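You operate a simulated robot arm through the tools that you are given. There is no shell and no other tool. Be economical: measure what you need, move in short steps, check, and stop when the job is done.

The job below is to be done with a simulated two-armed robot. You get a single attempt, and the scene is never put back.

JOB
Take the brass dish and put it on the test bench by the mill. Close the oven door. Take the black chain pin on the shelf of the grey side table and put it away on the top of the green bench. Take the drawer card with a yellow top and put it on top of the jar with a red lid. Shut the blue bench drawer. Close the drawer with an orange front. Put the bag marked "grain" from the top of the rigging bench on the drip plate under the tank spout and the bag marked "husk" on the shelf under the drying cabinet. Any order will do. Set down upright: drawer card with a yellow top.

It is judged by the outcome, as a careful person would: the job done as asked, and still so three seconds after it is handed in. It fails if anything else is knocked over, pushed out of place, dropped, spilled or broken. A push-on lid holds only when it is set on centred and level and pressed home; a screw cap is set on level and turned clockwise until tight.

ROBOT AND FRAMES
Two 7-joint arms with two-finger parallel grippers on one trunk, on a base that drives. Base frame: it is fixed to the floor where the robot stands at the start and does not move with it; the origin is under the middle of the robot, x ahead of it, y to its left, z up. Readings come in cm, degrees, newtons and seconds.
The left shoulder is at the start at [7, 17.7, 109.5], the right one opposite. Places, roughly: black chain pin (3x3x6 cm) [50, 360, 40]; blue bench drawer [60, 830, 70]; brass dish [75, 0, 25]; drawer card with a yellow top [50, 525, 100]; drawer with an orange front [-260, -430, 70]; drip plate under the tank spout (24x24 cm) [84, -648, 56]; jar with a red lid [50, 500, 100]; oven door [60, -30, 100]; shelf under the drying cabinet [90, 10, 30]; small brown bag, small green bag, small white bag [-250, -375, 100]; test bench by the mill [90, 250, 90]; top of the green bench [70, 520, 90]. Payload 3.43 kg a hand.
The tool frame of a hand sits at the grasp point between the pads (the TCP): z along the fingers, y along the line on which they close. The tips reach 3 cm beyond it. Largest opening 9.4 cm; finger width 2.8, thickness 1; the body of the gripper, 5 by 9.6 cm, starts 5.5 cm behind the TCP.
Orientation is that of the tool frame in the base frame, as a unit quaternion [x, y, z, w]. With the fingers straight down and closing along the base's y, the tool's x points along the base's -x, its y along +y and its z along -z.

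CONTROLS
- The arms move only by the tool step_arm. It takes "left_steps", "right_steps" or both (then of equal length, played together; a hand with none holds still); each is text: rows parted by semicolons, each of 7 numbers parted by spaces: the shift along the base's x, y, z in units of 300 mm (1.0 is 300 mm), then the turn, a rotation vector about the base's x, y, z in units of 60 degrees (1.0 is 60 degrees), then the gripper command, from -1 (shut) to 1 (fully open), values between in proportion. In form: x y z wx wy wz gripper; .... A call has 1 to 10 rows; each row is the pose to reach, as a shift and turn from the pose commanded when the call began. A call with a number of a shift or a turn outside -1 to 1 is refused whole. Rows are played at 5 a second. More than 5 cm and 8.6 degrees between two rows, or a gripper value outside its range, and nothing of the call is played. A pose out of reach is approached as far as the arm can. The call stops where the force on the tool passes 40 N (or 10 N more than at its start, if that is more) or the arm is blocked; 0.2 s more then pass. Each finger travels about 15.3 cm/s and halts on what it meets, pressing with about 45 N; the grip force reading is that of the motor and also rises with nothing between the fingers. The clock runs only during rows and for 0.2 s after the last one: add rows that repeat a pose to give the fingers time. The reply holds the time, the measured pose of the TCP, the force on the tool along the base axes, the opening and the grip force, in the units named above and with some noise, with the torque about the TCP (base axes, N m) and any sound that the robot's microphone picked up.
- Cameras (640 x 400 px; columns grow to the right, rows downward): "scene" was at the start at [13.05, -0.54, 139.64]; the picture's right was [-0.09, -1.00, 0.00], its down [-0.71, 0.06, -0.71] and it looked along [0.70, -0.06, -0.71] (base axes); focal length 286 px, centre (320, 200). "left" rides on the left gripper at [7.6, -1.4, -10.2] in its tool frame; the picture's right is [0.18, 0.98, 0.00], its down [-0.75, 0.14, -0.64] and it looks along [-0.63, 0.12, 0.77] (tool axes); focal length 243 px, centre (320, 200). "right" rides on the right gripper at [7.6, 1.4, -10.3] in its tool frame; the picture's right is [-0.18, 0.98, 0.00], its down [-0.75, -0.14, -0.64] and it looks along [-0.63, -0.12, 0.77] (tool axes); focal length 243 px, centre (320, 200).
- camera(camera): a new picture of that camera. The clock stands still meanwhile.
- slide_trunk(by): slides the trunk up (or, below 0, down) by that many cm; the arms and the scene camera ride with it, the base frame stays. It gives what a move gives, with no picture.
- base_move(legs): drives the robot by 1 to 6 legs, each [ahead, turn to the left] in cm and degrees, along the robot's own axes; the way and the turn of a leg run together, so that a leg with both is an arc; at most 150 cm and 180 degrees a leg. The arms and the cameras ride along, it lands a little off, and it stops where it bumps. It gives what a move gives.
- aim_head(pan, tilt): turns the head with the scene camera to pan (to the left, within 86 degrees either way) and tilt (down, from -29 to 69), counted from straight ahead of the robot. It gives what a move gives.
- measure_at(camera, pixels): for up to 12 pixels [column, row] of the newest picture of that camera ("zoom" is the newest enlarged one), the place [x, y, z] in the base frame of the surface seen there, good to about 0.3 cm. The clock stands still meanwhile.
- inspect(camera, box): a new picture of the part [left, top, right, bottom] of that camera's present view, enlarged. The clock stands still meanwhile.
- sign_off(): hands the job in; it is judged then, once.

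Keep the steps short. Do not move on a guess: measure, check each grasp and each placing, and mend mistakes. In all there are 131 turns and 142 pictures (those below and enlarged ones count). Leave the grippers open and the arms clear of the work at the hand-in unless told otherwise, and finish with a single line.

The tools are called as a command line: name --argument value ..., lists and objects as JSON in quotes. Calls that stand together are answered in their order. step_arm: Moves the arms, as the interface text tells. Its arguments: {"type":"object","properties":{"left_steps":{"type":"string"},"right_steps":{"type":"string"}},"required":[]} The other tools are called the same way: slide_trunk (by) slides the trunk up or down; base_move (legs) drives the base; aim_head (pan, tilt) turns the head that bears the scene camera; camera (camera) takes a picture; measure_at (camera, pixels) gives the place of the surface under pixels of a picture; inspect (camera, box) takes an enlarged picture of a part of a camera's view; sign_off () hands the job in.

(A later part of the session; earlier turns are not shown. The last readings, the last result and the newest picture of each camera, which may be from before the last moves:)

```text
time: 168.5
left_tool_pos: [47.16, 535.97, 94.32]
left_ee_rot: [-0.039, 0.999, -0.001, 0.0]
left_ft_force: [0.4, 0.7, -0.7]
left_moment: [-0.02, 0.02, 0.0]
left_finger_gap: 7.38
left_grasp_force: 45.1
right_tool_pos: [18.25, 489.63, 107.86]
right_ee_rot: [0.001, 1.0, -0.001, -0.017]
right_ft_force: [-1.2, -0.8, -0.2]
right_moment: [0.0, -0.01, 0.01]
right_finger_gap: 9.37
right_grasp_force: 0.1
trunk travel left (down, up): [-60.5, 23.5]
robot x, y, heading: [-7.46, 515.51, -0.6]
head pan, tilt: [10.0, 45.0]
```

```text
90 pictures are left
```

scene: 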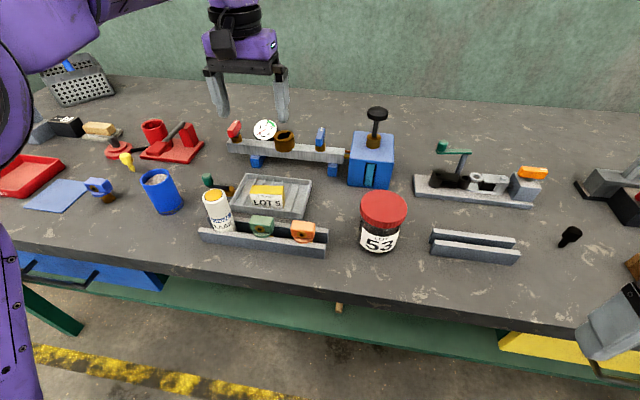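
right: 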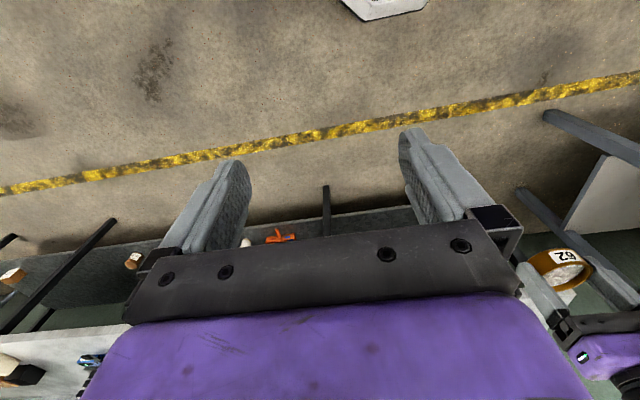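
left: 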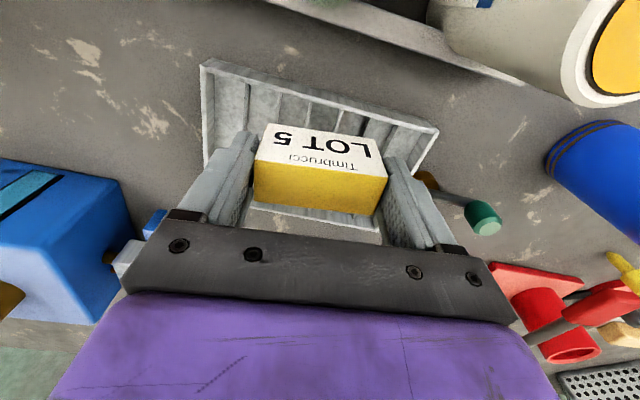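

The card is held. Up to z 108, then over to the lid centre (40.7, 512).

step_arm --left_steps "0 0 0.15 0 0 0 -1;0 0 0.3 0 0 0 -1;0 0 0.45 0 0 0 -1;-0.04 -0.14 0.45 0 0 0 -1;-0.09 -0.29 0.45 0 0 0 -1;-0.13 -0.44 0.45 0 0 0 -1;-0.17 -0.59 0.45 0 0 0 -1;-0.215 -0.74 0.45 0 0 0 -1;-0.215 -0.799 0.45 0 0 0 -1;-0.215 -0.799 0.45 0 0 0 -1"

camera --camera "scene"

camera --camera "left"

```text
time: 170.7
left_tool_pos: [40.9, 512.09, 107.82]
left_ee_rot: [-0.039, 0.999, -0.001, 0.001]
left_ft_force: [0.1, 0.3, -1.1]
left_moment: [-0.04, -0.02, -0.01]
left_finger_gap: 7.36
left_grasp_force: 44.8
right_tool_pos: [18.24, 489.63, 107.86]
right_ee_rot: [0.001, 1.0, -0.002, -0.016]
right_ft_force: [-0.5, 0.8, -0.5]
right_moment: [-0.01, 0.02, -0.02]
right_finger_gap: 9.41
right_grasp_force: 0.0
trunk travel left (down, up): [-60.5, 23.5]
robot x, y, heading: [-8.25, 515.75, -0.3]
head pan, tilt: [10.0, 45.0]
```

```text
89 pictures are left
```

scene: 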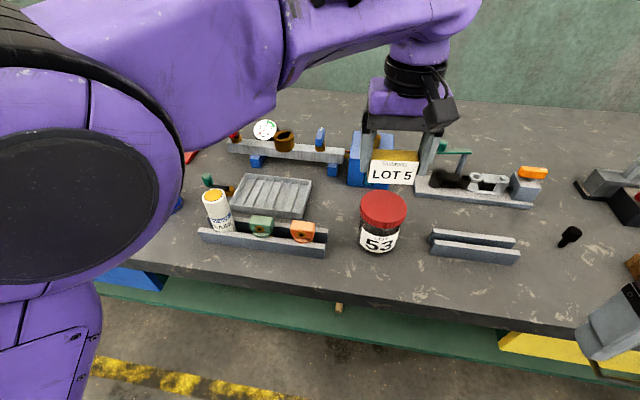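

```text
88 pictures are left
```

left: 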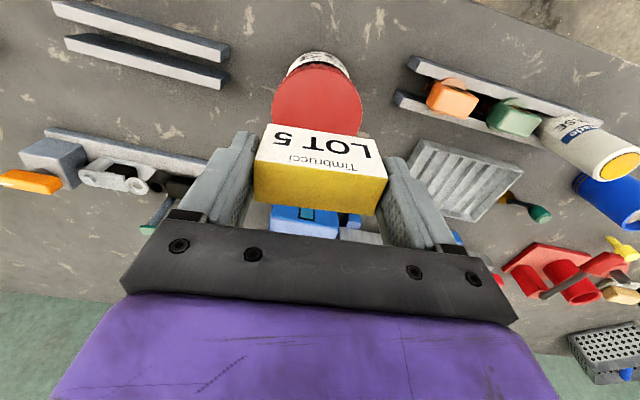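

I'll measure the card top and the lid in the wrist view before lowering.

measure_at --camera "left" --pixels '[[320, 185], [262, 175], [378, 192], [318, 135], [316, 90], [275, 95], [360, 95], [316, 70]]'

```text
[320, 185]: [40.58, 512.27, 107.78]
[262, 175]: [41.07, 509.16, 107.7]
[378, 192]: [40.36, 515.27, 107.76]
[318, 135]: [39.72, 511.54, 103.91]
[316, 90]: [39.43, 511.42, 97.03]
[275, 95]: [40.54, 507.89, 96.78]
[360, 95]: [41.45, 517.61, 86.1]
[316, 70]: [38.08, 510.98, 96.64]
```

Aligned within 0.2 cm. I'll lower 6 cm, then in small steps.

step_arm --left_steps "0.003 -0.005 -0.1 0 0 0 -1;0.003 -0.005 -0.18 0 0 0 -1;0.003 -0.005 -0.2 0 0 0 -1;0.003 -0.005 -0.21 0 0 0 -1;0.003 -0.005 -0.21 0 0 0 -1"

inspect --camera "scene" --box '[330, 120, 450, 270]'

```text
time: 171.9
left_tool_pos: [40.96, 511.86, 101.39]
left_ee_rot: [-0.04, 0.999, 0.0, 0.001]
left_ft_force: [0.5, 0.6, -0.7]
left_moment: [-0.01, 0.0, 0.01]
left_finger_gap: 7.35
left_grasp_force: 44.5
right_tool_pos: [18.25, 489.59, 107.84]
right_ee_rot: [0.0, 1.0, -0.002, -0.017]
right_ft_force: [-0.2, -0.2, 0.0]
right_moment: [0.02, -0.01, -0.03]
right_finger_gap: 9.4
right_grasp_force: 0.0
trunk travel left (down, up): [-60.5, 23.5]
robot x, y, heading: [-7.69, 516.02, -0.2]
head pan, tilt: [10.0, 45.0]
```

```text
2.67 times, centred on (390, 195) of scene
```

zoom: 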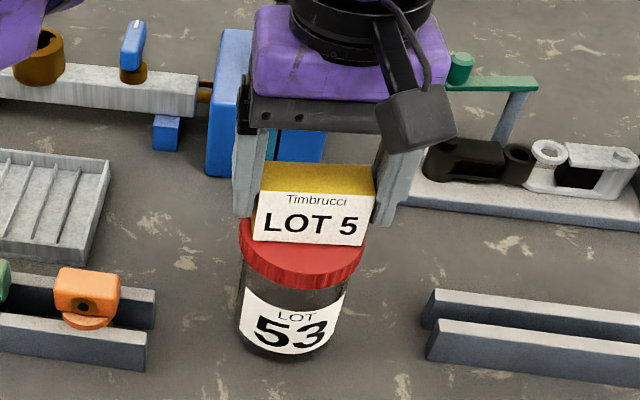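

Just above the lid. Small steps down to contact.

step_arm --left_steps "0 0 -0.006 0 0 0 -1;0 0 -0.012 0 0 0 -1;0 0 -0.017 0 0 0 -1;0 0 -0.017 0 0 0 -1"

```text
time: 172.9
left_tool_pos: [40.98, 511.8, 101.3]
left_ee_rot: [-0.039, 0.999, -0.002, 0.004]
left_ft_force: [8.6, 0.3, 31.4]
left_moment: [-0.03, -0.33, 0.09]
left_finger_gap: 7.34
left_grasp_force: 45.1
right_tool_pos: [18.11, 489.72, 107.99]
right_ee_rot: [0.001, 1.0, -0.002, -0.016]
right_ft_force: [-0.3, 0.0, -0.2]
right_moment: [0.02, 0.02, -0.02]
right_finger_gap: 9.39
right_grasp_force: 0.0
trunk travel left (down, up): [-60.5, 23.5]
robot x, y, heading: [-7.94, 515.73, -0.2]
head pan, tilt: [10.0, 45.0]
```

Contact. Ease up, open and lift.

step_arm --left_steps "0 0 0.012 0 0 0 -1;0 0 0.013 0 0 0 -1;0 0 0.013 0 0 0 0.62;0 0 0.013 0 0 0 0.75;0 0 0.013 0 0 0 1;0 0 0.013 0 0 0 1;0 0 0.08 0 0 0 1;0 0 0.2 0 0 0 1;0 0 0.33 0 0 0 1"

inspect --camera "scene" --box '[330, 120, 450, 270]'

```text
time: 174.9
left_tool_pos: [40.93, 512.03, 110.75]
left_ee_rot: [-0.04, 0.999, 0.001, 0.001]
left_ft_force: [-1.0, -0.2, -0.4]
left_moment: [0.0, 0.02, -0.02]
left_finger_gap: 9.41
left_grasp_force: 0.1
right_tool_pos: [18.3, 489.64, 107.93]
right_ee_rot: [0.0, 1.0, -0.001, -0.016]
right_ft_force: [-1.2, 0.3, 0.4]
right_moment: [0.0, 0.0, 0.0]
right_finger_gap: 9.39
right_grasp_force: 0.2
trunk travel left (down, up): [-60.5, 23.5]
robot x, y, heading: [-7.85, 515.85, -0.4]
head pan, tilt: [10.0, 45.0]
```

```text
2.67 times, centred on (390, 195) of scene
```

zoom: 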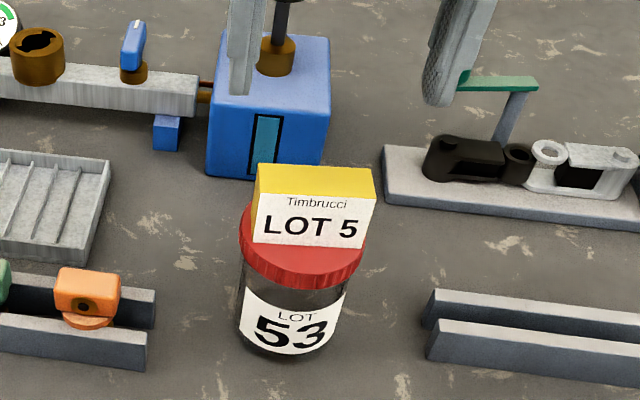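

The card stands on the lid. I'll back off and drive to y≈825, then look for the blue bench drawer.

base_move --legs '[[-55, 0], [0, 90], [150, 0], [150, 0], [0, -90]]'

aim_head --pan 0 --tilt 30

camera --camera "scene"

```text
time: 199.7
left_tool_pos: [-18.18, 808.3, 110.7]
left_ee_rot: [-0.044, 0.999, 0.0, 0.002]
left_ft_force: [0.6, 0.3, 1.1]
left_moment: [0.01, 0.03, 0.0]
left_finger_gap: 9.4
left_grasp_force: 0.0
right_tool_pos: [-40.65, 785.8, 107.95]
right_ee_rot: [-0.006, 1.0, -0.002, -0.017]
right_ft_force: [-0.8, -0.1, -0.2]
right_moment: [-0.01, 0.0, -0.05]
right_finger_gap: 9.4
right_grasp_force: 0.1
trunk travel left (down, up): [-60.5, 23.5]
robot x, y, heading: [-67.21, 811.38, 0.5]
head pan, tilt: [10.0, 45.0]
```

```text
time: 200.4
left_tool_pos: [-18.16, 808.38, 110.75]
left_ee_rot: [-0.045, 0.999, 0.0, 0.001]
left_ft_force: [-0.3, 0.2, -0.3]
left_moment: [0.02, -0.03, -0.05]
left_finger_gap: 9.4
left_grasp_force: 0.1
right_tool_pos: [-40.65, 785.81, 107.87]
right_ee_rot: [-0.005, 1.0, -0.002, -0.017]
right_ft_force: [0.2, 0.0, 0.0]
right_moment: [0.02, 0.02, 0.03]
right_finger_gap: 9.36
right_grasp_force: 0.0
trunk travel left (down, up): [-60.5, 23.5]
robot x, y, heading: [-66.95, 811.98, 0.5]
head pan, tilt: [0.0, 30.0]
```

```text
85 pictures are left
```

scene: 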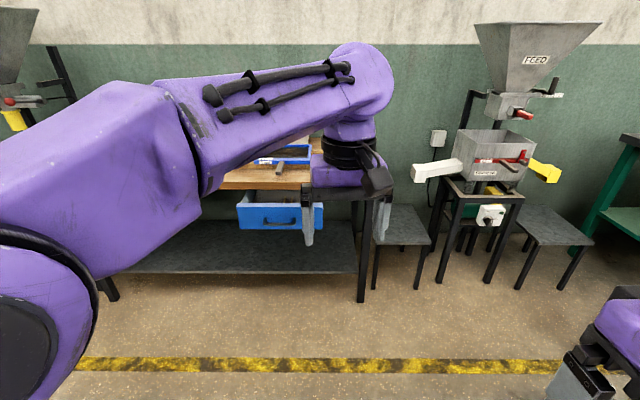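

The open blue drawer is at (280,215). I'll measure it.

measure_at --camera "scene" --pixels '[[250, 217], [295, 217], [321, 217], [280, 206], [280, 228], [245, 225], [270, 200], [340, 190], [242, 187], [285, 196], [275, 222]]'

inspect --camera "scene" --box '[200, 130, 400, 260]'

```text
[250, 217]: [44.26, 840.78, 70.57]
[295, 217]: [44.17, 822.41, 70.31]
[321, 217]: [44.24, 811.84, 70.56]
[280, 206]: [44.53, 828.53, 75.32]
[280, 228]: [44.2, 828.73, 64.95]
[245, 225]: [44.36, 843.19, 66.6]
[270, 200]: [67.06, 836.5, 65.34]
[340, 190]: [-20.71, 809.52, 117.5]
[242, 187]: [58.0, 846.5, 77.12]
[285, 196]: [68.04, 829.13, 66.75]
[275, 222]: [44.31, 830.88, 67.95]
```

```text
3.08 times, centred on (300, 195) of scene
```

zoom: 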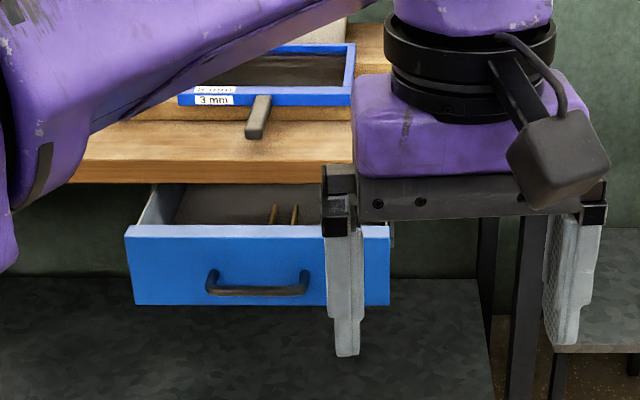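

The drawer front is at x 44.3, y 811–844, z 65–75.5; the handle below z 70. I'll lower the trunk 25 cm, shut the left gripper, tilt it 45° forward and bring it to y 828, z 73.

slide_trunk --by -25

step_arm --left_steps "0 0.11 -0.05 0 -0.125 0 -1;0 0.22 -0.1 0 -0.25 0 -1;0 0.33 -0.15 0 -0.375 0 -1;0 0.44 -0.2 0 -0.5 0 -1;0 0.55 -0.28 0 -0.625 0 -1;0 0.65 -0.36 0 -0.75 0 -1;0 0.65 -0.36 0 -0.75 0 -1"

base_move --legs '[[42, 0]]'

camera --camera "scene"

```text
time: 203.0
left_tool_pos: [-18.17, 808.32, 85.78]
left_ee_rot: [-0.045, 0.999, 0.0, 0.001]
left_ft_force: [-0.7, 0.2, 0.0]
left_moment: [-0.01, -0.01, 0.03]
left_finger_gap: 9.4
left_grasp_force: 0.1
right_tool_pos: [-40.73, 785.83, 82.89]
right_ee_rot: [-0.006, 1.0, -0.001, -0.017]
right_ft_force: [-0.5, 0.0, 0.0]
right_moment: [0.01, -0.03, -0.02]
right_finger_gap: 9.42
right_grasp_force: 0.1
trunk travel left (down, up): [-35.5, 48.5]
robot x, y, heading: [-66.75, 811.81, 0.4]
head pan, tilt: [0.0, 30.0]
```

```text
time: 204.6
left_tool_pos: [-18.25, 827.97, 74.9]
left_ee_rot: [-0.04, 0.923, -0.018, 0.383]
left_ft_force: [0.4, 0.9, 0.5]
left_moment: [0.04, 0.01, -0.03]
left_finger_gap: 0.0
left_grasp_force: 32.9
right_tool_pos: [-40.57, 785.75, 82.85]
right_ee_rot: [-0.005, 1.0, -0.001, -0.016]
right_ft_force: [0.7, 1.1, 0.0]
right_moment: [0.02, 0.02, -0.01]
right_finger_gap: 9.39
right_grasp_force: 0.1
trunk travel left (down, up): [-35.5, 48.5]
robot x, y, heading: [-66.76, 811.97, 0.2]
head pan, tilt: [0.0, 30.0]
```

```text
time: 207.2
left_tool_pos: [23.73, 827.7, 74.87]
left_ee_rot: [-0.038, 0.923, -0.018, 0.383]
left_ft_force: [-0.1, -0.5, 0.8]
left_moment: [0.02, 0.0, 0.0]
left_finger_gap: 0.0
left_grasp_force: 32.8
right_tool_pos: [0.78, 785.69, 82.85]
right_ee_rot: [-0.002, 1.0, -0.002, -0.017]
right_ft_force: [0.7, -0.1, -0.3]
right_moment: [0.0, 0.01, 0.02]
right_finger_gap: 9.41
right_grasp_force: 0.1
trunk travel left (down, up): [-35.5, 48.5]
robot x, y, heading: [-25.01, 811.38, -0.4]
head pan, tilt: [0.0, 30.0]
```

```text
83 pictures are left
```

scene: 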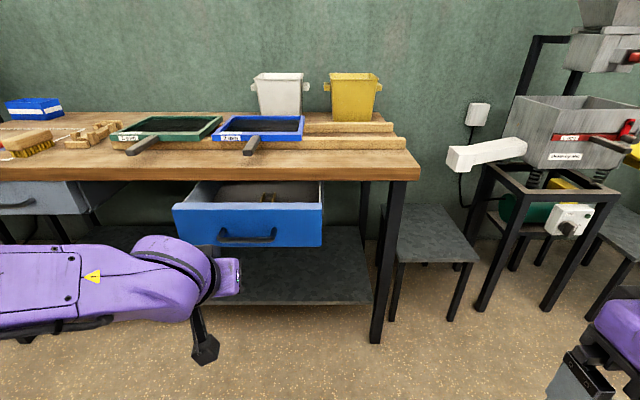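

The tip is at z≈72.8, above the handle. I'll drive 15 cm and then push with the arm in short rows.

base_move --legs '[[15, 0]]'

step_arm --left_steps "0.1 0 0 0 0 0 -1;0.17 0 0 0 0 0 -1;0.25 0 0 0 0 0 -1;0.33 0 0 0 0 0 -1;0.4 0 0 0 0 0 -1;0.47 0 0 0 0 0 -1;0.54 0 0 0 0 0 -1"

camera --camera "scene"

```text
time: 208.6
left_tool_pos: [38.81, 827.64, 74.84]
left_ee_rot: [-0.038, 0.923, -0.019, 0.382]
left_ft_force: [0.5, 0.3, -0.6]
left_moment: [-0.01, 0.02, 0.02]
left_finger_gap: 0.01
left_grasp_force: 32.6
right_tool_pos: [15.98, 785.61, 82.96]
right_ee_rot: [-0.002, 1.0, -0.002, -0.017]
right_ft_force: [0.0, -0.4, -0.4]
right_moment: [0.0, 0.01, -0.01]
right_finger_gap: 9.41
right_grasp_force: 0.1
trunk travel left (down, up): [-35.5, 48.5]
robot x, y, heading: [-10.32, 811.97, -0.2]
head pan, tilt: [0.0, 30.0]
```

```text
time: 210.2
left_tool_pos: [54.86, 827.52, 74.9]
left_ee_rot: [-0.038, 0.923, -0.018, 0.383]
left_ft_force: [-0.9, 0.1, 0.3]
left_moment: [-0.03, 0.02, 0.0]
left_finger_gap: 0.0
left_grasp_force: 33.2
right_tool_pos: [15.85, 785.74, 82.89]
right_ee_rot: [-0.002, 1.0, -0.001, -0.018]
right_ft_force: [0.6, 0.3, -0.2]
right_moment: [0.02, -0.02, 0.01]
right_finger_gap: 9.43
right_grasp_force: 0.0
trunk travel left (down, up): [-35.5, 48.5]
robot x, y, heading: [-9.93, 811.63, -0.1]
head pan, tilt: [0.0, 30.0]
```

```text
82 pictures are left
```

scene: 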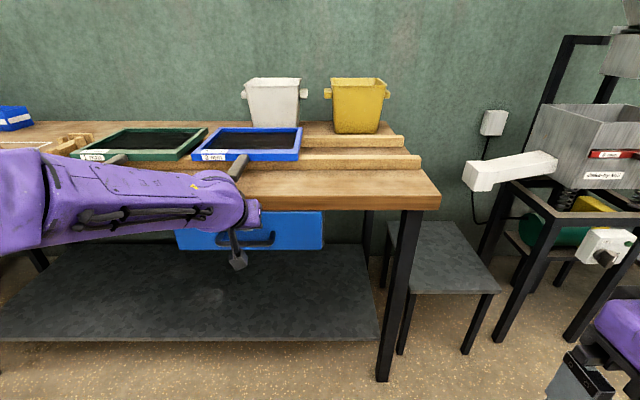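

I'll measure the drawer front against the bench edge.

measure_at --camera "scene" --pixels '[[310, 230], [310, 202], [200, 240], [340, 200], [310, 215], [318, 245]]'

step_arm --left_steps "0.05 0 0 0 0 0 -1;0.1 0 0 0 0 0 -1;0.15 0 0 0 0 0 -1;0.15 0 0 0 0 0 -1"

camera --camera "scene"

measure_at --camera "scene" --pixels '[[310, 230], [310, 202], [200, 240], [340, 200], [310, 215], [318, 245]]'

```text
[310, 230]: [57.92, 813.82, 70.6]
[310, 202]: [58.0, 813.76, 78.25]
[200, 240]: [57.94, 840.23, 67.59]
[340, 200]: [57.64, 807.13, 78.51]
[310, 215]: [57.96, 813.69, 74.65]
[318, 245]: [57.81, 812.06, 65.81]
```

```text
time: 210.6
left_tool_pos: [55.76, 827.43, 74.97]
left_ee_rot: [-0.038, 0.923, -0.018, 0.381]
left_ft_force: [-10.1, -0.7, 3.5]
left_moment: [0.02, 0.0, -0.04]
left_finger_gap: 0.0
left_grasp_force: 32.7
right_tool_pos: [15.8, 785.71, 82.96]
right_ee_rot: [-0.002, 1.0, -0.001, -0.016]
right_ft_force: [0.4, -0.5, -0.2]
right_moment: [-0.01, 0.02, 0.0]
right_finger_gap: 9.39
right_grasp_force: 0.1
trunk travel left (down, up): [-35.5, 48.5]
robot x, y, heading: [-10.22, 812.11, -0.4]
head pan, tilt: [0.0, 30.0]
stopped in row 2 (left hand): the force on the tool passed its limit at 50 N (the readings are from after the stop); the commanded pose is now the measured one
```

```text
81 pictures are left
```

scene: 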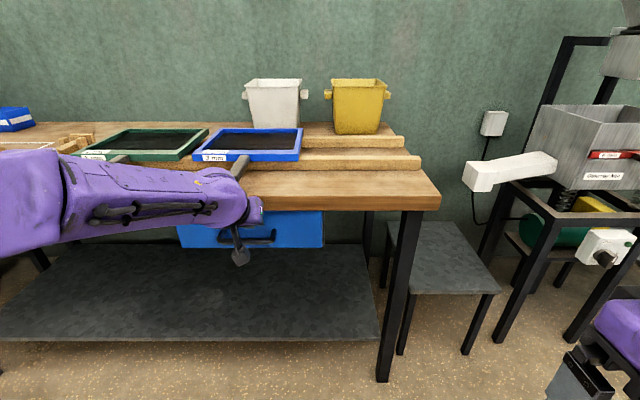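

```text
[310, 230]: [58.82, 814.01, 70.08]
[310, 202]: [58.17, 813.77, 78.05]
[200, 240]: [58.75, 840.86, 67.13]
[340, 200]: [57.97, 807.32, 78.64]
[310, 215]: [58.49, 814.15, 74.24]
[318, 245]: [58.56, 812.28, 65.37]
```

The drawer is shut to its stop (50 N). I'll retract and straighten the hand, back away, turn and drive down the aisle.

step_arm --left_steps "-0.14 0 0 0 0 0 -1;-0.28 0 0 0 0 0 -1;-0.42 0 0 0 0.125 0 -0.5;-0.56 0 0.03 0 0.25 0 0;-0.6 -0.1 0.06 0 0.375 0 0.5;-0.6 -0.2 0.1 0 0.5 0 1;-0.6 -0.3 0.15 0 0.625 0 1;-0.6 -0.4 0.2 0 0.75 0 1;-0.6 -0.4 0.2 0 0.75 0 1"

base_move --legs '[[-48, 0], [0, -90], [150, 0], [150, 0], [150, 0]]'

slide_trunk --by 35

aim_head --pan 0 --tilt 12

camera --camera "scene"

```text
time: 212.6
left_tool_pos: [37.85, 815.71, 80.74]
left_ee_rot: [-0.04, 0.999, -0.003, -0.003]
left_ft_force: [-1.0, 0.7, -0.4]
left_moment: [-0.01, 0.02, 0.0]
left_finger_gap: 9.39
left_grasp_force: 0.0
right_tool_pos: [15.99, 785.66, 82.81]
right_ee_rot: [-0.001, 1.0, -0.002, -0.017]
right_ft_force: [0.0, -0.1, -0.5]
right_moment: [0.02, -0.04, 0.0]
right_finger_gap: 9.42
right_grasp_force: 0.0
trunk travel left (down, up): [-35.5, 48.5]
robot x, y, heading: [-10.18, 811.94, -0.2]
head pan, tilt: [0.0, 30.0]
```

```text
time: 240.4
left_tool_pos: [-38.57, 310.51, 80.83]
left_ee_rot: [0.668, 0.744, 0.0, -0.003]
left_ft_force: [-0.2, -0.4, 0.3]
left_moment: [-0.04, -0.02, -0.02]
left_finger_gap: 9.4
left_grasp_force: 0.0
right_tool_pos: [-69.13, 331.63, 82.87]
right_ee_rot: [0.697, 0.717, 0.01, -0.015]
right_ft_force: [0.3, 0.0, 0.0]
right_moment: [0.0, 0.01, 0.03]
right_finger_gap: 9.4
right_grasp_force: 0.1
trunk travel left (down, up): [-35.5, 48.5]
robot x, y, heading: [-43.58, 358.66, -88.7]
head pan, tilt: [0.0, 30.0]
```

```text
time: 243.8
left_tool_pos: [-38.63, 310.55, 115.67]
left_ee_rot: [0.668, 0.744, -0.001, -0.003]
left_ft_force: [-0.6, 1.1, 0.5]
left_moment: [0.0, 0.02, -0.01]
left_finger_gap: 9.42
left_grasp_force: 0.0
right_tool_pos: [-69.03, 331.57, 117.87]
right_ee_rot: [0.697, 0.717, 0.01, -0.013]
right_ft_force: [-1.0, 1.0, -0.2]
right_moment: [0.0, 0.02, -0.01]
right_finger_gap: 9.42
right_grasp_force: 0.0
trunk travel left (down, up): [-70.5, 13.5]
robot x, y, heading: [-43.3, 358.51, -88.3]
head pan, tilt: [0.0, 30.0]
```

```text
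time: 244.7
left_tool_pos: [-38.43, 310.55, 115.74]
left_ee_rot: [0.668, 0.744, 0.0, -0.002]
left_ft_force: [0.5, 0.2, 0.4]
left_moment: [-0.02, 0.03, -0.04]
left_finger_gap: 9.41
left_grasp_force: 0.0
right_tool_pos: [-69.0, 331.56, 117.84]
right_ee_rot: [0.697, 0.717, 0.012, -0.014]
right_ft_force: [1.0, 0.3, -0.1]
right_moment: [-0.06, 0.0, -0.03]
right_finger_gap: 9.42
right_grasp_force: 0.1
trunk travel left (down, up): [-70.5, 13.5]
robot x, y, heading: [-43.74, 358.19, -88.9]
head pan, tilt: [0.0, 12.0]
```

```text
80 pictures are left
```

scene: 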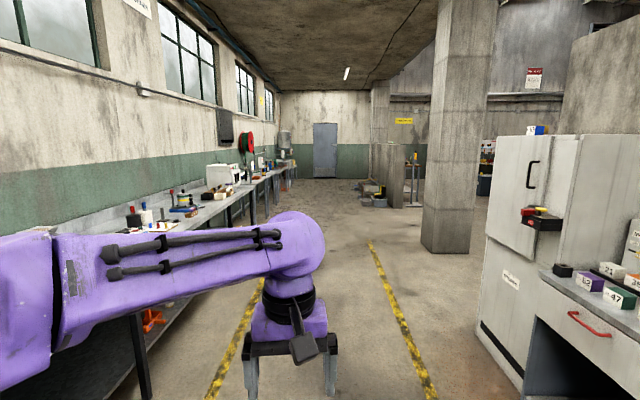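

The aisle is clear. I'll measure the pillars and items ahead on the right to plan the way.

measure_at --camera "scene" --pixels '[[425, 245], [468, 248], [372, 205], [385, 205], [410, 200], [370, 185], [480, 190], [520, 370], [487, 260], [325, 175], [285, 180], [486, 165]]'

inspect --camera "scene" --box '[330, 80, 510, 260]'

```text
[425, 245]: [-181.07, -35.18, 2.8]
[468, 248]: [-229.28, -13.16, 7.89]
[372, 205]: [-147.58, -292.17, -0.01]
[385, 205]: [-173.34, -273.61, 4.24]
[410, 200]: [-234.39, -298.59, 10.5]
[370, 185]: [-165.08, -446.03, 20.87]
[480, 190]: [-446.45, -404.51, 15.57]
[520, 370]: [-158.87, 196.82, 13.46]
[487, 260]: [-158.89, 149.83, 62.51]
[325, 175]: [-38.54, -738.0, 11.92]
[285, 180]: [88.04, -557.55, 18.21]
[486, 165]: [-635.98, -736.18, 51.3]
```

```text
2.22 times, centred on (420, 170) of scene
```

zoom: 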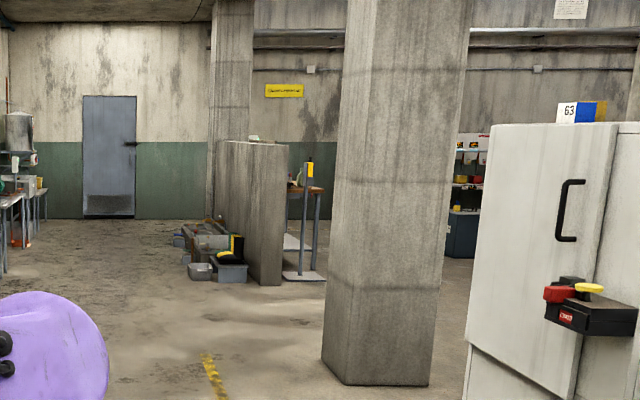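

I'll drive 500 cm on to y≈-140, between the pillar and the partition, then turn to face −x and look.

base_move --legs '[[0, -2.5], [150, 0], [150, 0], [150, 0], [50, 0], [0, -60]]'

aim_head --pan 0 --tilt 15

step_arm --left_steps "0.08 0.14 0 0 0 0 1;0.12 0.28 0 0 0 0 1;0.16 0.4 0 0 0 0 1;0.2 0.52 0 0 0 0 1;0.2 0.52 0 0 0 0 1"

camera --camera "scene"

```text
time: 271.9
left_tool_pos: [-88.5, -174.22, 115.81]
left_ee_rot: [0.953, 0.304, 0.001, -0.003]
left_ft_force: [0.7, 0.2, 0.2]
left_moment: [-0.02, 0.01, 0.0]
left_finger_gap: 9.42
left_grasp_force: 0.1
right_tool_pos: [-84.85, -137.41, 117.9]
right_ee_rot: [0.964, 0.267, 0.016, -0.006]
right_ft_force: [0.2, 0.0, 0.2]
right_moment: [-0.04, 0.0, 0.03]
right_finger_gap: 9.39
right_grasp_force: 0.1
trunk travel left (down, up): [-70.5, 13.5]
robot x, y, heading: [-48.77, -146.16, -149.1]
head pan, tilt: [0.0, 12.0]
```

```text
time: 272.6
left_tool_pos: [-88.49, -174.27, 115.71]
left_ee_rot: [0.952, 0.305, 0.001, -0.002]
left_ft_force: [0.4, 0.1, 0.6]
left_moment: [0.0, 0.02, 0.0]
left_finger_gap: 9.41
left_grasp_force: 0.1
right_tool_pos: [-84.91, -137.3, 117.98]
right_ee_rot: [0.964, 0.266, 0.016, -0.006]
right_ft_force: [-0.7, -0.3, 0.2]
right_moment: [0.03, 0.0, 0.01]
right_finger_gap: 9.4
right_grasp_force: 0.0
trunk travel left (down, up): [-70.5, 13.5]
robot x, y, heading: [-49.23, -146.59, -149.3]
head pan, tilt: [0.0, 15.0]
```

```text
time: 273.8
left_tool_pos: [-82.25, -158.52, 115.75]
left_ee_rot: [0.952, 0.305, 0.001, -0.002]
left_ft_force: [0.2, -0.4, -0.9]
left_moment: [0.0, -0.03, -0.01]
left_finger_gap: 9.42
left_grasp_force: 0.0
right_tool_pos: [-84.94, -137.37, 117.84]
right_ee_rot: [0.964, 0.266, 0.016, -0.006]
right_ft_force: [-0.7, 0.0, 0.9]
right_moment: [-0.01, -0.02, -0.01]
right_finger_gap: 9.39
right_grasp_force: 0.2
trunk travel left (down, up): [-70.5, 13.5]
robot x, y, heading: [-49.3, -146.36, -149.3]
head pan, tilt: [0.0, 15.0]
```

```text
78 pictures are left
```

scene: 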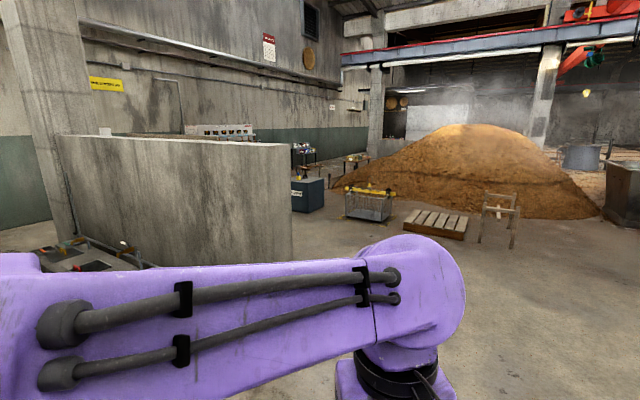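

I must shift in base axes; I'll move the left hand back out to its left. First, measure the partition and the floor beyond.

measure_at --camera "scene" --pixels '[[290, 240], [292, 150], [65, 150], [80, 230], [310, 205], [350, 215], [410, 232], [510, 240], [380, 240], [305, 150], [355, 165], [420, 280]]'

step_arm --left_steps "0.07 -0.12 0 0 0 0 1;0.14 -0.24 0 0 0 0 1;0.21 -0.36 0 0 0 0 1;0.28 -0.48 0 0 0 0 1"

```text
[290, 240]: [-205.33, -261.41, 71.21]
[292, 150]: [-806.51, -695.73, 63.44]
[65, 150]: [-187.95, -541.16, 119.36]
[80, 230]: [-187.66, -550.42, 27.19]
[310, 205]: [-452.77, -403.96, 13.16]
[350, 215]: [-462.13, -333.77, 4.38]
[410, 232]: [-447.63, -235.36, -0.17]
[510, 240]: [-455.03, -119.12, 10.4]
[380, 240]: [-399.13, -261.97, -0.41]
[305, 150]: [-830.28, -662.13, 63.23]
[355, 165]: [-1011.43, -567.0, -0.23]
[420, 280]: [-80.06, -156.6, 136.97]
```

```text
time: 274.8
left_tool_pos: [-73.85, -173.25, 115.76]
left_ee_rot: [0.952, 0.305, 0.0, -0.004]
left_ft_force: [-0.1, -0.4, -0.2]
left_moment: [0.05, 0.05, 0.0]
left_finger_gap: 9.43
left_grasp_force: 0.1
right_tool_pos: [-84.68, -137.52, 117.95]
right_ee_rot: [0.964, 0.266, 0.016, -0.007]
right_ft_force: [-0.1, 0.1, -0.1]
right_moment: [0.05, 0.04, 0.04]
right_finger_gap: 9.37
right_grasp_force: 0.0
trunk travel left (down, up): [-70.5, 13.5]
robot x, y, heading: [-49.51, -146.06, -149.7]
head pan, tilt: [0.0, 15.0]
```

The partition wall is at x −188…−205; the bench stands behind it, facing −x. I'll drive around: to x≈−355 at y≈−150, then along −y to y≈−375, and face +x.

base_move --legs '[[0, -30.3], [150, 0], [155, 0]]'

base_move --legs '[[0, -30.3], [150, 0], [150, 0], [8, 0], [0, 90]]'

camera --camera "scene"

```text
refused: 155 is not a number from -150 to 150
```

```text
time: 295.4
left_tool_pos: [-350.81, -184.31, 115.72]
left_ee_rot: [0.673, 0.739, 0.0, -0.002]
left_ft_force: [-0.3, 0.1, 0.0]
left_moment: [-0.02, -0.02, 0.03]
left_finger_gap: 9.42
left_grasp_force: 0.1
right_tool_pos: [-387.04, -175.9, 117.85]
right_ee_rot: [0.702, 0.712, 0.012, -0.012]
right_ft_force: [0.2, 0.4, 0.3]
right_moment: [-0.03, -0.04, -0.01]
right_finger_gap: 9.4
right_grasp_force: 0.1
trunk travel left (down, up): [-70.5, 13.5]
robot x, y, heading: [-361.1, -149.54, -89.2]
head pan, tilt: [0.0, 15.0]
```

```text
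77 pictures are left
```

scene: 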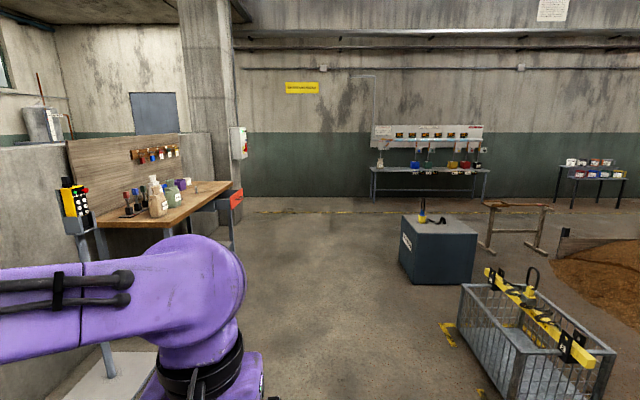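

I see the rigging bench with bags and the orange drawer at (236,197). I'll enlarge and measure.

inspect --camera "scene" --box '[90, 130, 260, 240]'

measure_at --camera "scene" --pixels '[[158, 205], [175, 198], [236, 198], [231, 205], [190, 224], [215, 200], [125, 222], [200, 186], [148, 198], [440, 260], [465, 330], [110, 340]]'

```text
3.64 times, centred on (175, 185) of scene
```

zoom: 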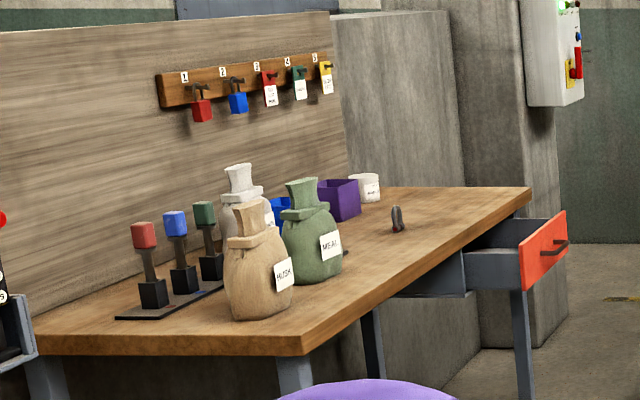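

```text
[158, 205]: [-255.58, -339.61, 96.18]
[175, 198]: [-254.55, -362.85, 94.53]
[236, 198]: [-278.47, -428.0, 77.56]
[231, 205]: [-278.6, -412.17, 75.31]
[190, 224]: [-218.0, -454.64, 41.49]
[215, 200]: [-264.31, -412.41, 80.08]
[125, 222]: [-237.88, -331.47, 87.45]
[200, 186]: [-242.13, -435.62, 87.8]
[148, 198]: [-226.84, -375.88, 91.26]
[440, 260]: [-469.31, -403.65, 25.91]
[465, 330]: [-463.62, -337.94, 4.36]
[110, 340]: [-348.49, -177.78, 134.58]
```

Brown bag is "husk", green "meal"; white likely "grain". I'll drive to y≈−358 and turn to face the bench.

base_move --legs '[[150, 0], [56, 0], [0, 89.2]]'

aim_head --pan 0 --tilt 28

camera --camera "scene"

```text
time: 309.6
left_tool_pos: [-325.75, -346.61, 115.62]
left_ee_rot: [-0.048, 0.999, -0.002, -0.002]
left_ft_force: [-0.4, 0.0, 0.8]
left_moment: [-0.01, -0.01, 0.01]
left_finger_gap: 9.44
left_grasp_force: 0.0
right_tool_pos: [-334.0, -382.96, 117.82]
right_ee_rot: [-0.009, 1.0, -0.001, -0.017]
right_ft_force: [0.4, 0.2, -0.2]
right_moment: [-0.01, 0.01, 0.03]
right_finger_gap: 9.4
right_grasp_force: 0.2
trunk travel left (down, up): [-70.5, 13.5]
robot x, y, heading: [-360.5, -357.35, 0.8]
head pan, tilt: [0.0, 15.0]
```

```text
time: 310.3
left_tool_pos: [-325.57, -346.61, 115.68]
left_ee_rot: [-0.048, 0.999, -0.001, -0.002]
left_ft_force: [1.0, -0.3, 0.6]
left_moment: [0.02, 0.0, -0.03]
left_finger_gap: 9.39
left_grasp_force: 0.2
right_tool_pos: [-333.97, -382.94, 117.75]
right_ee_rot: [-0.009, 1.0, -0.001, -0.017]
right_ft_force: [0.0, 0.4, 0.0]
right_moment: [-0.03, -0.01, -0.02]
right_finger_gap: 9.37
right_grasp_force: 0.1
trunk travel left (down, up): [-70.5, 13.5]
robot x, y, heading: [-360.46, -357.21, 0.8]
head pan, tilt: [0.0, 28.0]
```

```text
75 pictures are left
```

scene: 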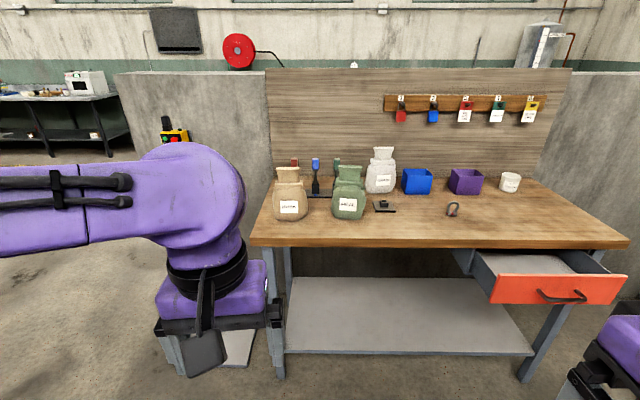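

inspect --camera "scene" --box '[260, 140, 420, 240]'

measure_at --camera "zoom" --pixels '[[115, 120], [115, 150], [115, 205], [115, 265], [60, 265], [180, 265], [490, 35], [490, 70], [490, 120], [490, 200], [430, 160], [525, 160]]'

measure_at --camera "scene" --pixels '[[345, 212], [333, 205], [365, 205], [350, 172], [500, 290], [610, 290], [555, 283], [555, 300], [430, 240], [480, 262]]'

```text
4.00 times, centred on (340, 190) of scene
```

zoom: 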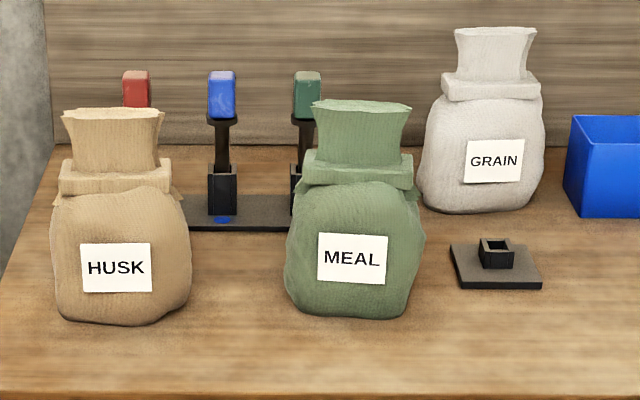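

```text
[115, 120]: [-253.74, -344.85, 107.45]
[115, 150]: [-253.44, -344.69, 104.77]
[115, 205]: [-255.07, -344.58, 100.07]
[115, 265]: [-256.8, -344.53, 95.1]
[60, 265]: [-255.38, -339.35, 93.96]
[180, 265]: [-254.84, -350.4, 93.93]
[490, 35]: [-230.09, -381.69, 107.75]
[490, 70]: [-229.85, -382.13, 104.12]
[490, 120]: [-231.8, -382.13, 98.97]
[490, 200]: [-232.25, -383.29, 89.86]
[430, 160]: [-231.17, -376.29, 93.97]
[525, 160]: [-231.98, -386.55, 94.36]
```

```text
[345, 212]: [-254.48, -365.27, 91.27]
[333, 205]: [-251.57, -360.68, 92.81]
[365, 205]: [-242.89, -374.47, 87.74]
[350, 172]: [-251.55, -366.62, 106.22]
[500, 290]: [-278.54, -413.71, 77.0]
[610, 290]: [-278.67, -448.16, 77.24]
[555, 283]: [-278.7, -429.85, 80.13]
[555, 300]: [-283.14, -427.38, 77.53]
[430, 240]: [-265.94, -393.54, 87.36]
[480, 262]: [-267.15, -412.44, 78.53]
```

The labels read: brown HUSK, green MEAL, white GRAIN. First the orange drawer (front x −278.5, handle at x −283, z 77.5). I'll reposition so the right hand faces it, and lower the trunk.

base_move --legs '[[0, -60], [52, 0], [0, 59]]'

slide_trunk --by -20

aim_head --pan -20 --tilt 40

camera --camera "scene"

```text
time: 318.6
left_tool_pos: [-298.84, -392.83, 115.7]
left_ee_rot: [-0.032, 0.999, -0.001, -0.001]
left_ft_force: [0.4, 0.2, 0.8]
left_moment: [0.03, 0.01, -0.04]
left_finger_gap: 9.37
left_grasp_force: 0.0
right_tool_pos: [-308.46, -428.7, 118.02]
right_ee_rot: [0.009, 1.0, -0.001, -0.018]
right_ft_force: [1.0, 0.2, 0.7]
right_moment: [-0.01, -0.01, -0.03]
right_finger_gap: 9.42
right_grasp_force: 0.0
trunk travel left (down, up): [-70.5, 13.5]
robot x, y, heading: [-333.97, -402.43, -1.1]
head pan, tilt: [0.0, 28.0]
```

```text
time: 320.8
left_tool_pos: [-298.92, -392.94, 95.78]
left_ee_rot: [-0.031, 1.0, -0.002, -0.002]
left_ft_force: [-0.5, -0.4, 0.4]
left_moment: [0.02, 0.0, -0.01]
left_finger_gap: 9.41
left_grasp_force: 0.1
right_tool_pos: [-308.44, -428.86, 97.85]
right_ee_rot: [0.008, 1.0, 0.0, -0.018]
right_ft_force: [0.3, 0.4, -0.1]
right_moment: [0.0, -0.03, 0.0]
right_finger_gap: 9.41
right_grasp_force: 0.0
trunk travel left (down, up): [-50.5, 33.5]
robot x, y, heading: [-333.76, -402.48, -1.2]
head pan, tilt: [0.0, 28.0]
```

```text
time: 321.6
left_tool_pos: [-298.9, -392.95, 95.73]
left_ee_rot: [-0.032, 0.999, -0.002, -0.002]
left_ft_force: [-0.5, 0.0, -0.1]
left_moment: [0.0, 0.01, -0.01]
left_finger_gap: 9.4
left_grasp_force: 0.1
right_tool_pos: [-308.37, -428.85, 97.89]
right_ee_rot: [0.009, 1.0, -0.001, -0.017]
right_ft_force: [-0.7, -0.5, -0.5]
right_moment: [0.02, -0.01, -0.02]
right_finger_gap: 9.39
right_grasp_force: 0.0
trunk travel left (down, up): [-50.5, 33.5]
robot x, y, heading: [-333.94, -402.42, -1.3]
head pan, tilt: [-20.0, 40.0]
```

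```text
73 pictures are left
```

scene: 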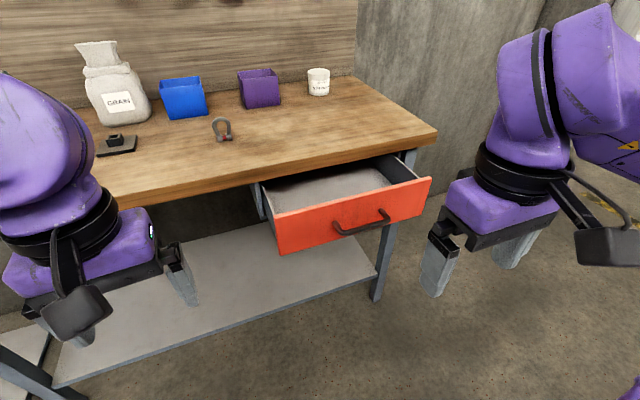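

measure_at --camera "scene" --pixels '[[337, 228], [388, 213], [362, 227], [280, 245], [275, 215], [428, 185], [420, 210], [340, 205], [310, 195], [400, 140]]'

```text
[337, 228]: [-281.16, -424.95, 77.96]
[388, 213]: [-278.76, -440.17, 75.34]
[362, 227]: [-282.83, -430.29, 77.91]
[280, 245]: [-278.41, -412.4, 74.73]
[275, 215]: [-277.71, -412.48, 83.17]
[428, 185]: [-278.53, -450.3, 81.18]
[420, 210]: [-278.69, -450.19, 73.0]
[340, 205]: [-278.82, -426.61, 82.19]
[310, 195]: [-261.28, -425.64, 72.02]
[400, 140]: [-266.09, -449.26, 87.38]
```

Handle bar at x −283, z 78, y −425…−438. I'll drive 11 cm, lower the shut right hand in front of it, and push.

base_move --legs '[[11, 0]]'

step_arm --right_steps "0 -0.08 -0.1 0 0 0 -1;0 -0.08 -0.24 0 0 0 -1;0 -0.08 -0.38 0 0 0 -1;0 -0.08 -0.52 0 0 0 -1;0 -0.08 -0.645 0 0 0 -1;0.12 -0.08 -0.645 0 0 0 -1;0.24 -0.08 -0.645 0 0 0 -1;0.36 -0.08 -0.645 0 0 0 -1;0.48 -0.08 -0.645 0 0 0 -1"

camera --camera "scene"

```text
time: 322.8
left_tool_pos: [-287.75, -393.17, 95.63]
left_ee_rot: [-0.03, 1.0, -0.003, -0.001]
left_ft_force: [0.7, 0.6, -0.3]
left_moment: [0.0, 0.03, 0.01]
left_finger_gap: 9.4
left_grasp_force: 0.0
right_tool_pos: [-297.2, -429.19, 97.86]
right_ee_rot: [0.01, 1.0, -0.001, -0.018]
right_ft_force: [0.1, 0.2, 0.1]
right_moment: [0.03, 0.08, -0.01]
right_finger_gap: 9.41
right_grasp_force: 0.1
trunk travel left (down, up): [-50.5, 33.5]
robot x, y, heading: [-322.93, -402.4, -1.4]
head pan, tilt: [-20.0, 40.0]
```

```text
time: 324.8
left_tool_pos: [-287.9, -393.13, 95.64]
left_ee_rot: [-0.031, 1.0, -0.003, -0.002]
left_ft_force: [0.4, -0.9, -0.4]
left_moment: [0.02, 0.0, 0.02]
left_finger_gap: 9.43
left_grasp_force: 0.0
right_tool_pos: [-283.04, -431.58, 78.47]
right_ee_rot: [0.01, 1.0, -0.003, -0.017]
right_ft_force: [-0.1, 0.7, 0.6]
right_moment: [0.03, 0.03, -0.03]
right_finger_gap: 0.0
right_grasp_force: 32.7
right hand out of reach, approached as far as the arm can: row 3, 4, 5, 6
trunk travel left (down, up): [-50.5, 33.5]
robot x, y, heading: [-322.72, -402.69, -1.7]
head pan, tilt: [-20.0, 40.0]
```

```text
72 pictures are left
```

scene: 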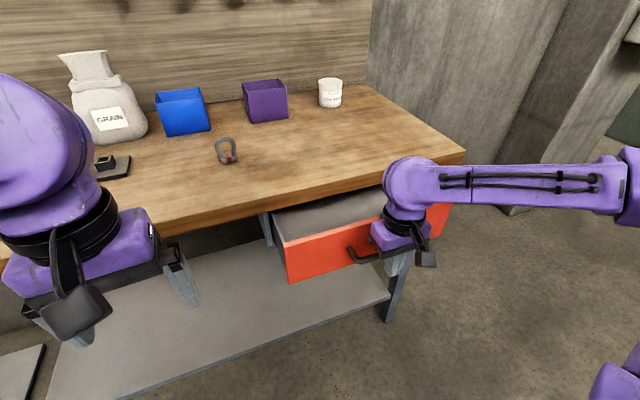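

Near the handle. Pushing on 14 cm in short rows.

step_arm --right_steps "0.07 0 0 0 0 0 -1;0.14 0 0 0 0 0 -1;0.21 0 0 0 0 0 -1;0.28 0 0 0 0 0 -1;0.35 0 0 0 0 0 -1;0.41 0 0 0 0 0 -1;0.46 0 0 0 0 0 -1"

camera --camera "scene"

measure_at --camera "scene" --pixels '[[300, 250], [310, 230], [300, 210], [330, 240], [290, 260], [470, 200]]'

```text
time: 326.3
left_tool_pos: [-288.13, -393.28, 95.84]
left_ee_rot: [-0.028, 1.0, -0.003, 0.0]
left_ft_force: [1.2, 0.3, 0.4]
left_moment: [-0.01, -0.01, 0.01]
left_finger_gap: 9.42
left_grasp_force: 0.1
right_tool_pos: [-271.28, -431.63, 78.3]
right_ee_rot: [0.008, 1.0, -0.002, -0.028]
right_ft_force: [-23.3, 3.3, 9.1]
right_moment: [0.03, 0.05, 0.14]
right_finger_gap: 0.01
right_grasp_force: 33.1
trunk travel left (down, up): [-50.5, 33.5]
robot x, y, heading: [-322.97, -402.85, -1.7]
head pan, tilt: [-20.0, 40.0]
stopped in row 7 (right hand): the force on the tool passed its limit at 51 N (the readings are from after the stop); the commanded pose is now the measured one
```

```text
71 pictures are left
```

scene: 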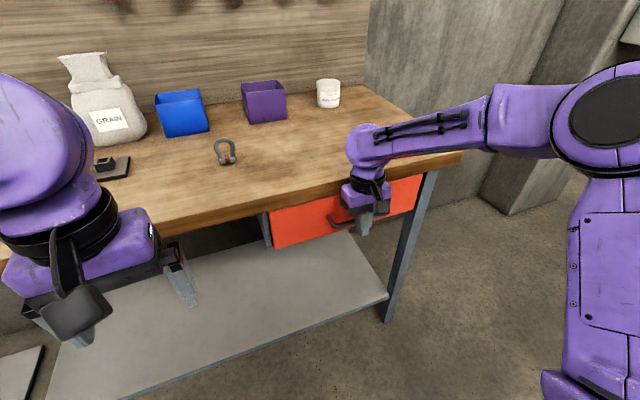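

```text
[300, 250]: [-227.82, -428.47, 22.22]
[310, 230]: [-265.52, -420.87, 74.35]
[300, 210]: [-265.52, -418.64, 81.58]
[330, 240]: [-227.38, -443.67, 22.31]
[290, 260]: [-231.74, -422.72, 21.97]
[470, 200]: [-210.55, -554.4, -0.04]
```

The drawer is shut (front at −265.5, hard stop). I'll retract the right hand, back off and shift the robot to y≈−363.

step_arm --right_steps "-0.14 0 0 0 0 0 -1;-0.28 0 0 0 0 0 -1;-0.42 0 0 0 0 0 -1;-0.55 0 0.1 0 0 0 0;-0.55 0.05 0.25 0 0 0 1;-0.55 0.08 0.4 0 0 0 1;-0.55 0.08 0.55 0 0 0 1"

base_move --legs '[[-28, 0], [0, 91.5], [40, 0], [0, -90]]'

slide_trunk --by 14

step_arm --left_steps "0 0.02 0 0 -0.125 0 1;0 0.04 0 0 -0.25 0 1;0 0.06 0 0 -0.375 0 1;0 0.08 0 0 -0.5 0 1;0 0.1 0 0 -0.625 0 1;0 0.12 0 0 -0.75 0 1;0 0.14 0 0 -0.75 0 1" --right_steps "0 0 0 0 -0.125 0 1;0 0 0 0 -0.25 0 1;0 0 0 0 -0.375 0 1;0 0 0 0 -0.5 0 1;0 0 0 0 -0.625 0 1;0 0 0 0 -0.75 0 1;0 0 0 0 -0.75 0 1"

aim_head --pan 0 --tilt 30

camera --camera "scene"

```text
time: 327.9
left_tool_pos: [-287.81, -393.31, 95.6]
left_ee_rot: [-0.029, 1.0, -0.001, -0.002]
left_ft_force: [0.3, 0.0, 0.1]
left_moment: [-0.01, -0.02, 0.0]
left_finger_gap: 9.4
left_grasp_force: 0.1
right_tool_pos: [-284.23, -431.63, 78.94]
right_ee_rot: [0.008, 1.0, -0.002, -0.026]
right_ft_force: [0.2, 0.4, 0.1]
right_moment: [0.02, -0.01, -0.04]
right_finger_gap: 9.44
right_grasp_force: 0.2
right hand out of reach, approached as far as the arm can: row 4, 5, 6, 7
trunk travel left (down, up): [-50.5, 33.5]
robot x, y, heading: [-322.88, -402.39, -1.4]
head pan, tilt: [-20.0, 40.0]
```

```text
time: 339.6
left_tool_pos: [-314.92, -353.62, 95.57]
left_ee_rot: [-0.022, 1.0, -0.002, -0.001]
left_ft_force: [0.5, 0.2, 0.3]
left_moment: [0.02, -0.02, -0.04]
left_finger_gap: 9.39
left_grasp_force: 0.0
right_tool_pos: [-311.97, -392.09, 78.73]
right_ee_rot: [0.016, 1.0, -0.002, -0.027]
right_ft_force: [-0.6, 0.3, -0.3]
right_moment: [-0.03, -0.01, 0.01]
right_finger_gap: 9.39
right_grasp_force: 0.0
trunk travel left (down, up): [-50.5, 33.5]
robot x, y, heading: [-350.06, -362.32, -2.2]
head pan, tilt: [-20.0, 40.0]
```

```text
time: 341.3
left_tool_pos: [-315.01, -353.61, 109.69]
left_ee_rot: [-0.022, 1.0, -0.002, -0.001]
left_ft_force: [0.5, 0.6, -0.6]
left_moment: [-0.01, -0.01, -0.01]
left_finger_gap: 9.42
left_grasp_force: 0.1
right_tool_pos: [-311.93, -392.13, 92.81]
right_ee_rot: [0.016, 1.0, -0.001, -0.026]
right_ft_force: [-0.1, -0.6, 0.6]
right_moment: [-0.01, 0.03, 0.0]
right_finger_gap: 9.42
right_grasp_force: 0.0
trunk travel left (down, up): [-64.5, 19.5]
robot x, y, heading: [-350.19, -362.53, -2.3]
head pan, tilt: [-20.0, 40.0]
```

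```text
time: 342.9
left_tool_pos: [-314.51, -349.8, 110.3]
left_ee_rot: [-0.019, 0.924, -0.011, 0.381]
left_ft_force: [-0.4, -0.1, -0.7]
left_moment: [-0.02, -0.01, 0.02]
left_finger_gap: 9.37
left_grasp_force: 0.0
left hand out of reach, approached as far as the arm can: row 6, 7
right_tool_pos: [-306.81, -393.29, 93.07]
right_ee_rot: [0.014, 0.933, 0.006, 0.359]
right_ft_force: [0.3, 0.2, -0.1]
right_moment: [-0.02, 0.0, -0.01]
right_finger_gap: 9.39
right_grasp_force: 0.1
right hand out of reach, approached as far as the arm can: row 1, 2, 4, 5, 6, 7
trunk travel left (down, up): [-64.5, 19.5]
robot x, y, heading: [-350.34, -362.26, -2.0]
head pan, tilt: [-20.0, 40.0]
```

```text
time: 343.8
left_tool_pos: [-314.49, -349.87, 110.3]
left_ee_rot: [-0.018, 0.924, -0.011, 0.381]
left_ft_force: [0.0, 0.5, 0.1]
left_moment: [-0.01, -0.01, 0.02]
left_finger_gap: 9.37
left_grasp_force: 0.1
right_tool_pos: [-307.02, -393.34, 93.26]
right_ee_rot: [0.015, 0.934, 0.004, 0.358]
right_ft_force: [0.2, 0.3, -0.4]
right_moment: [0.02, 0.01, -0.02]
right_finger_gap: 9.39
right_grasp_force: 0.0
trunk travel left (down, up): [-64.5, 19.5]
robot x, y, heading: [-350.55, -362.64, -2.3]
head pan, tilt: [0.0, 30.0]
```

```text
70 pictures are left
```

scene: 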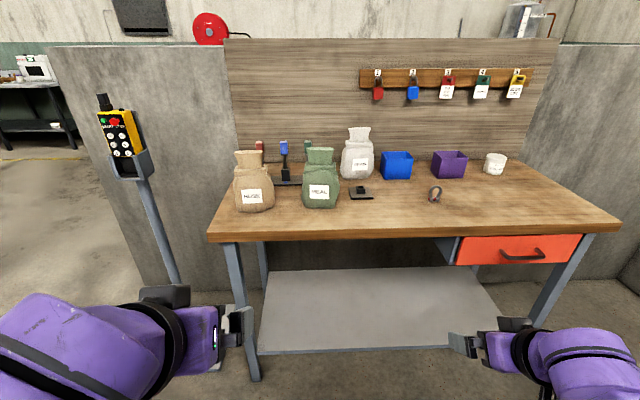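

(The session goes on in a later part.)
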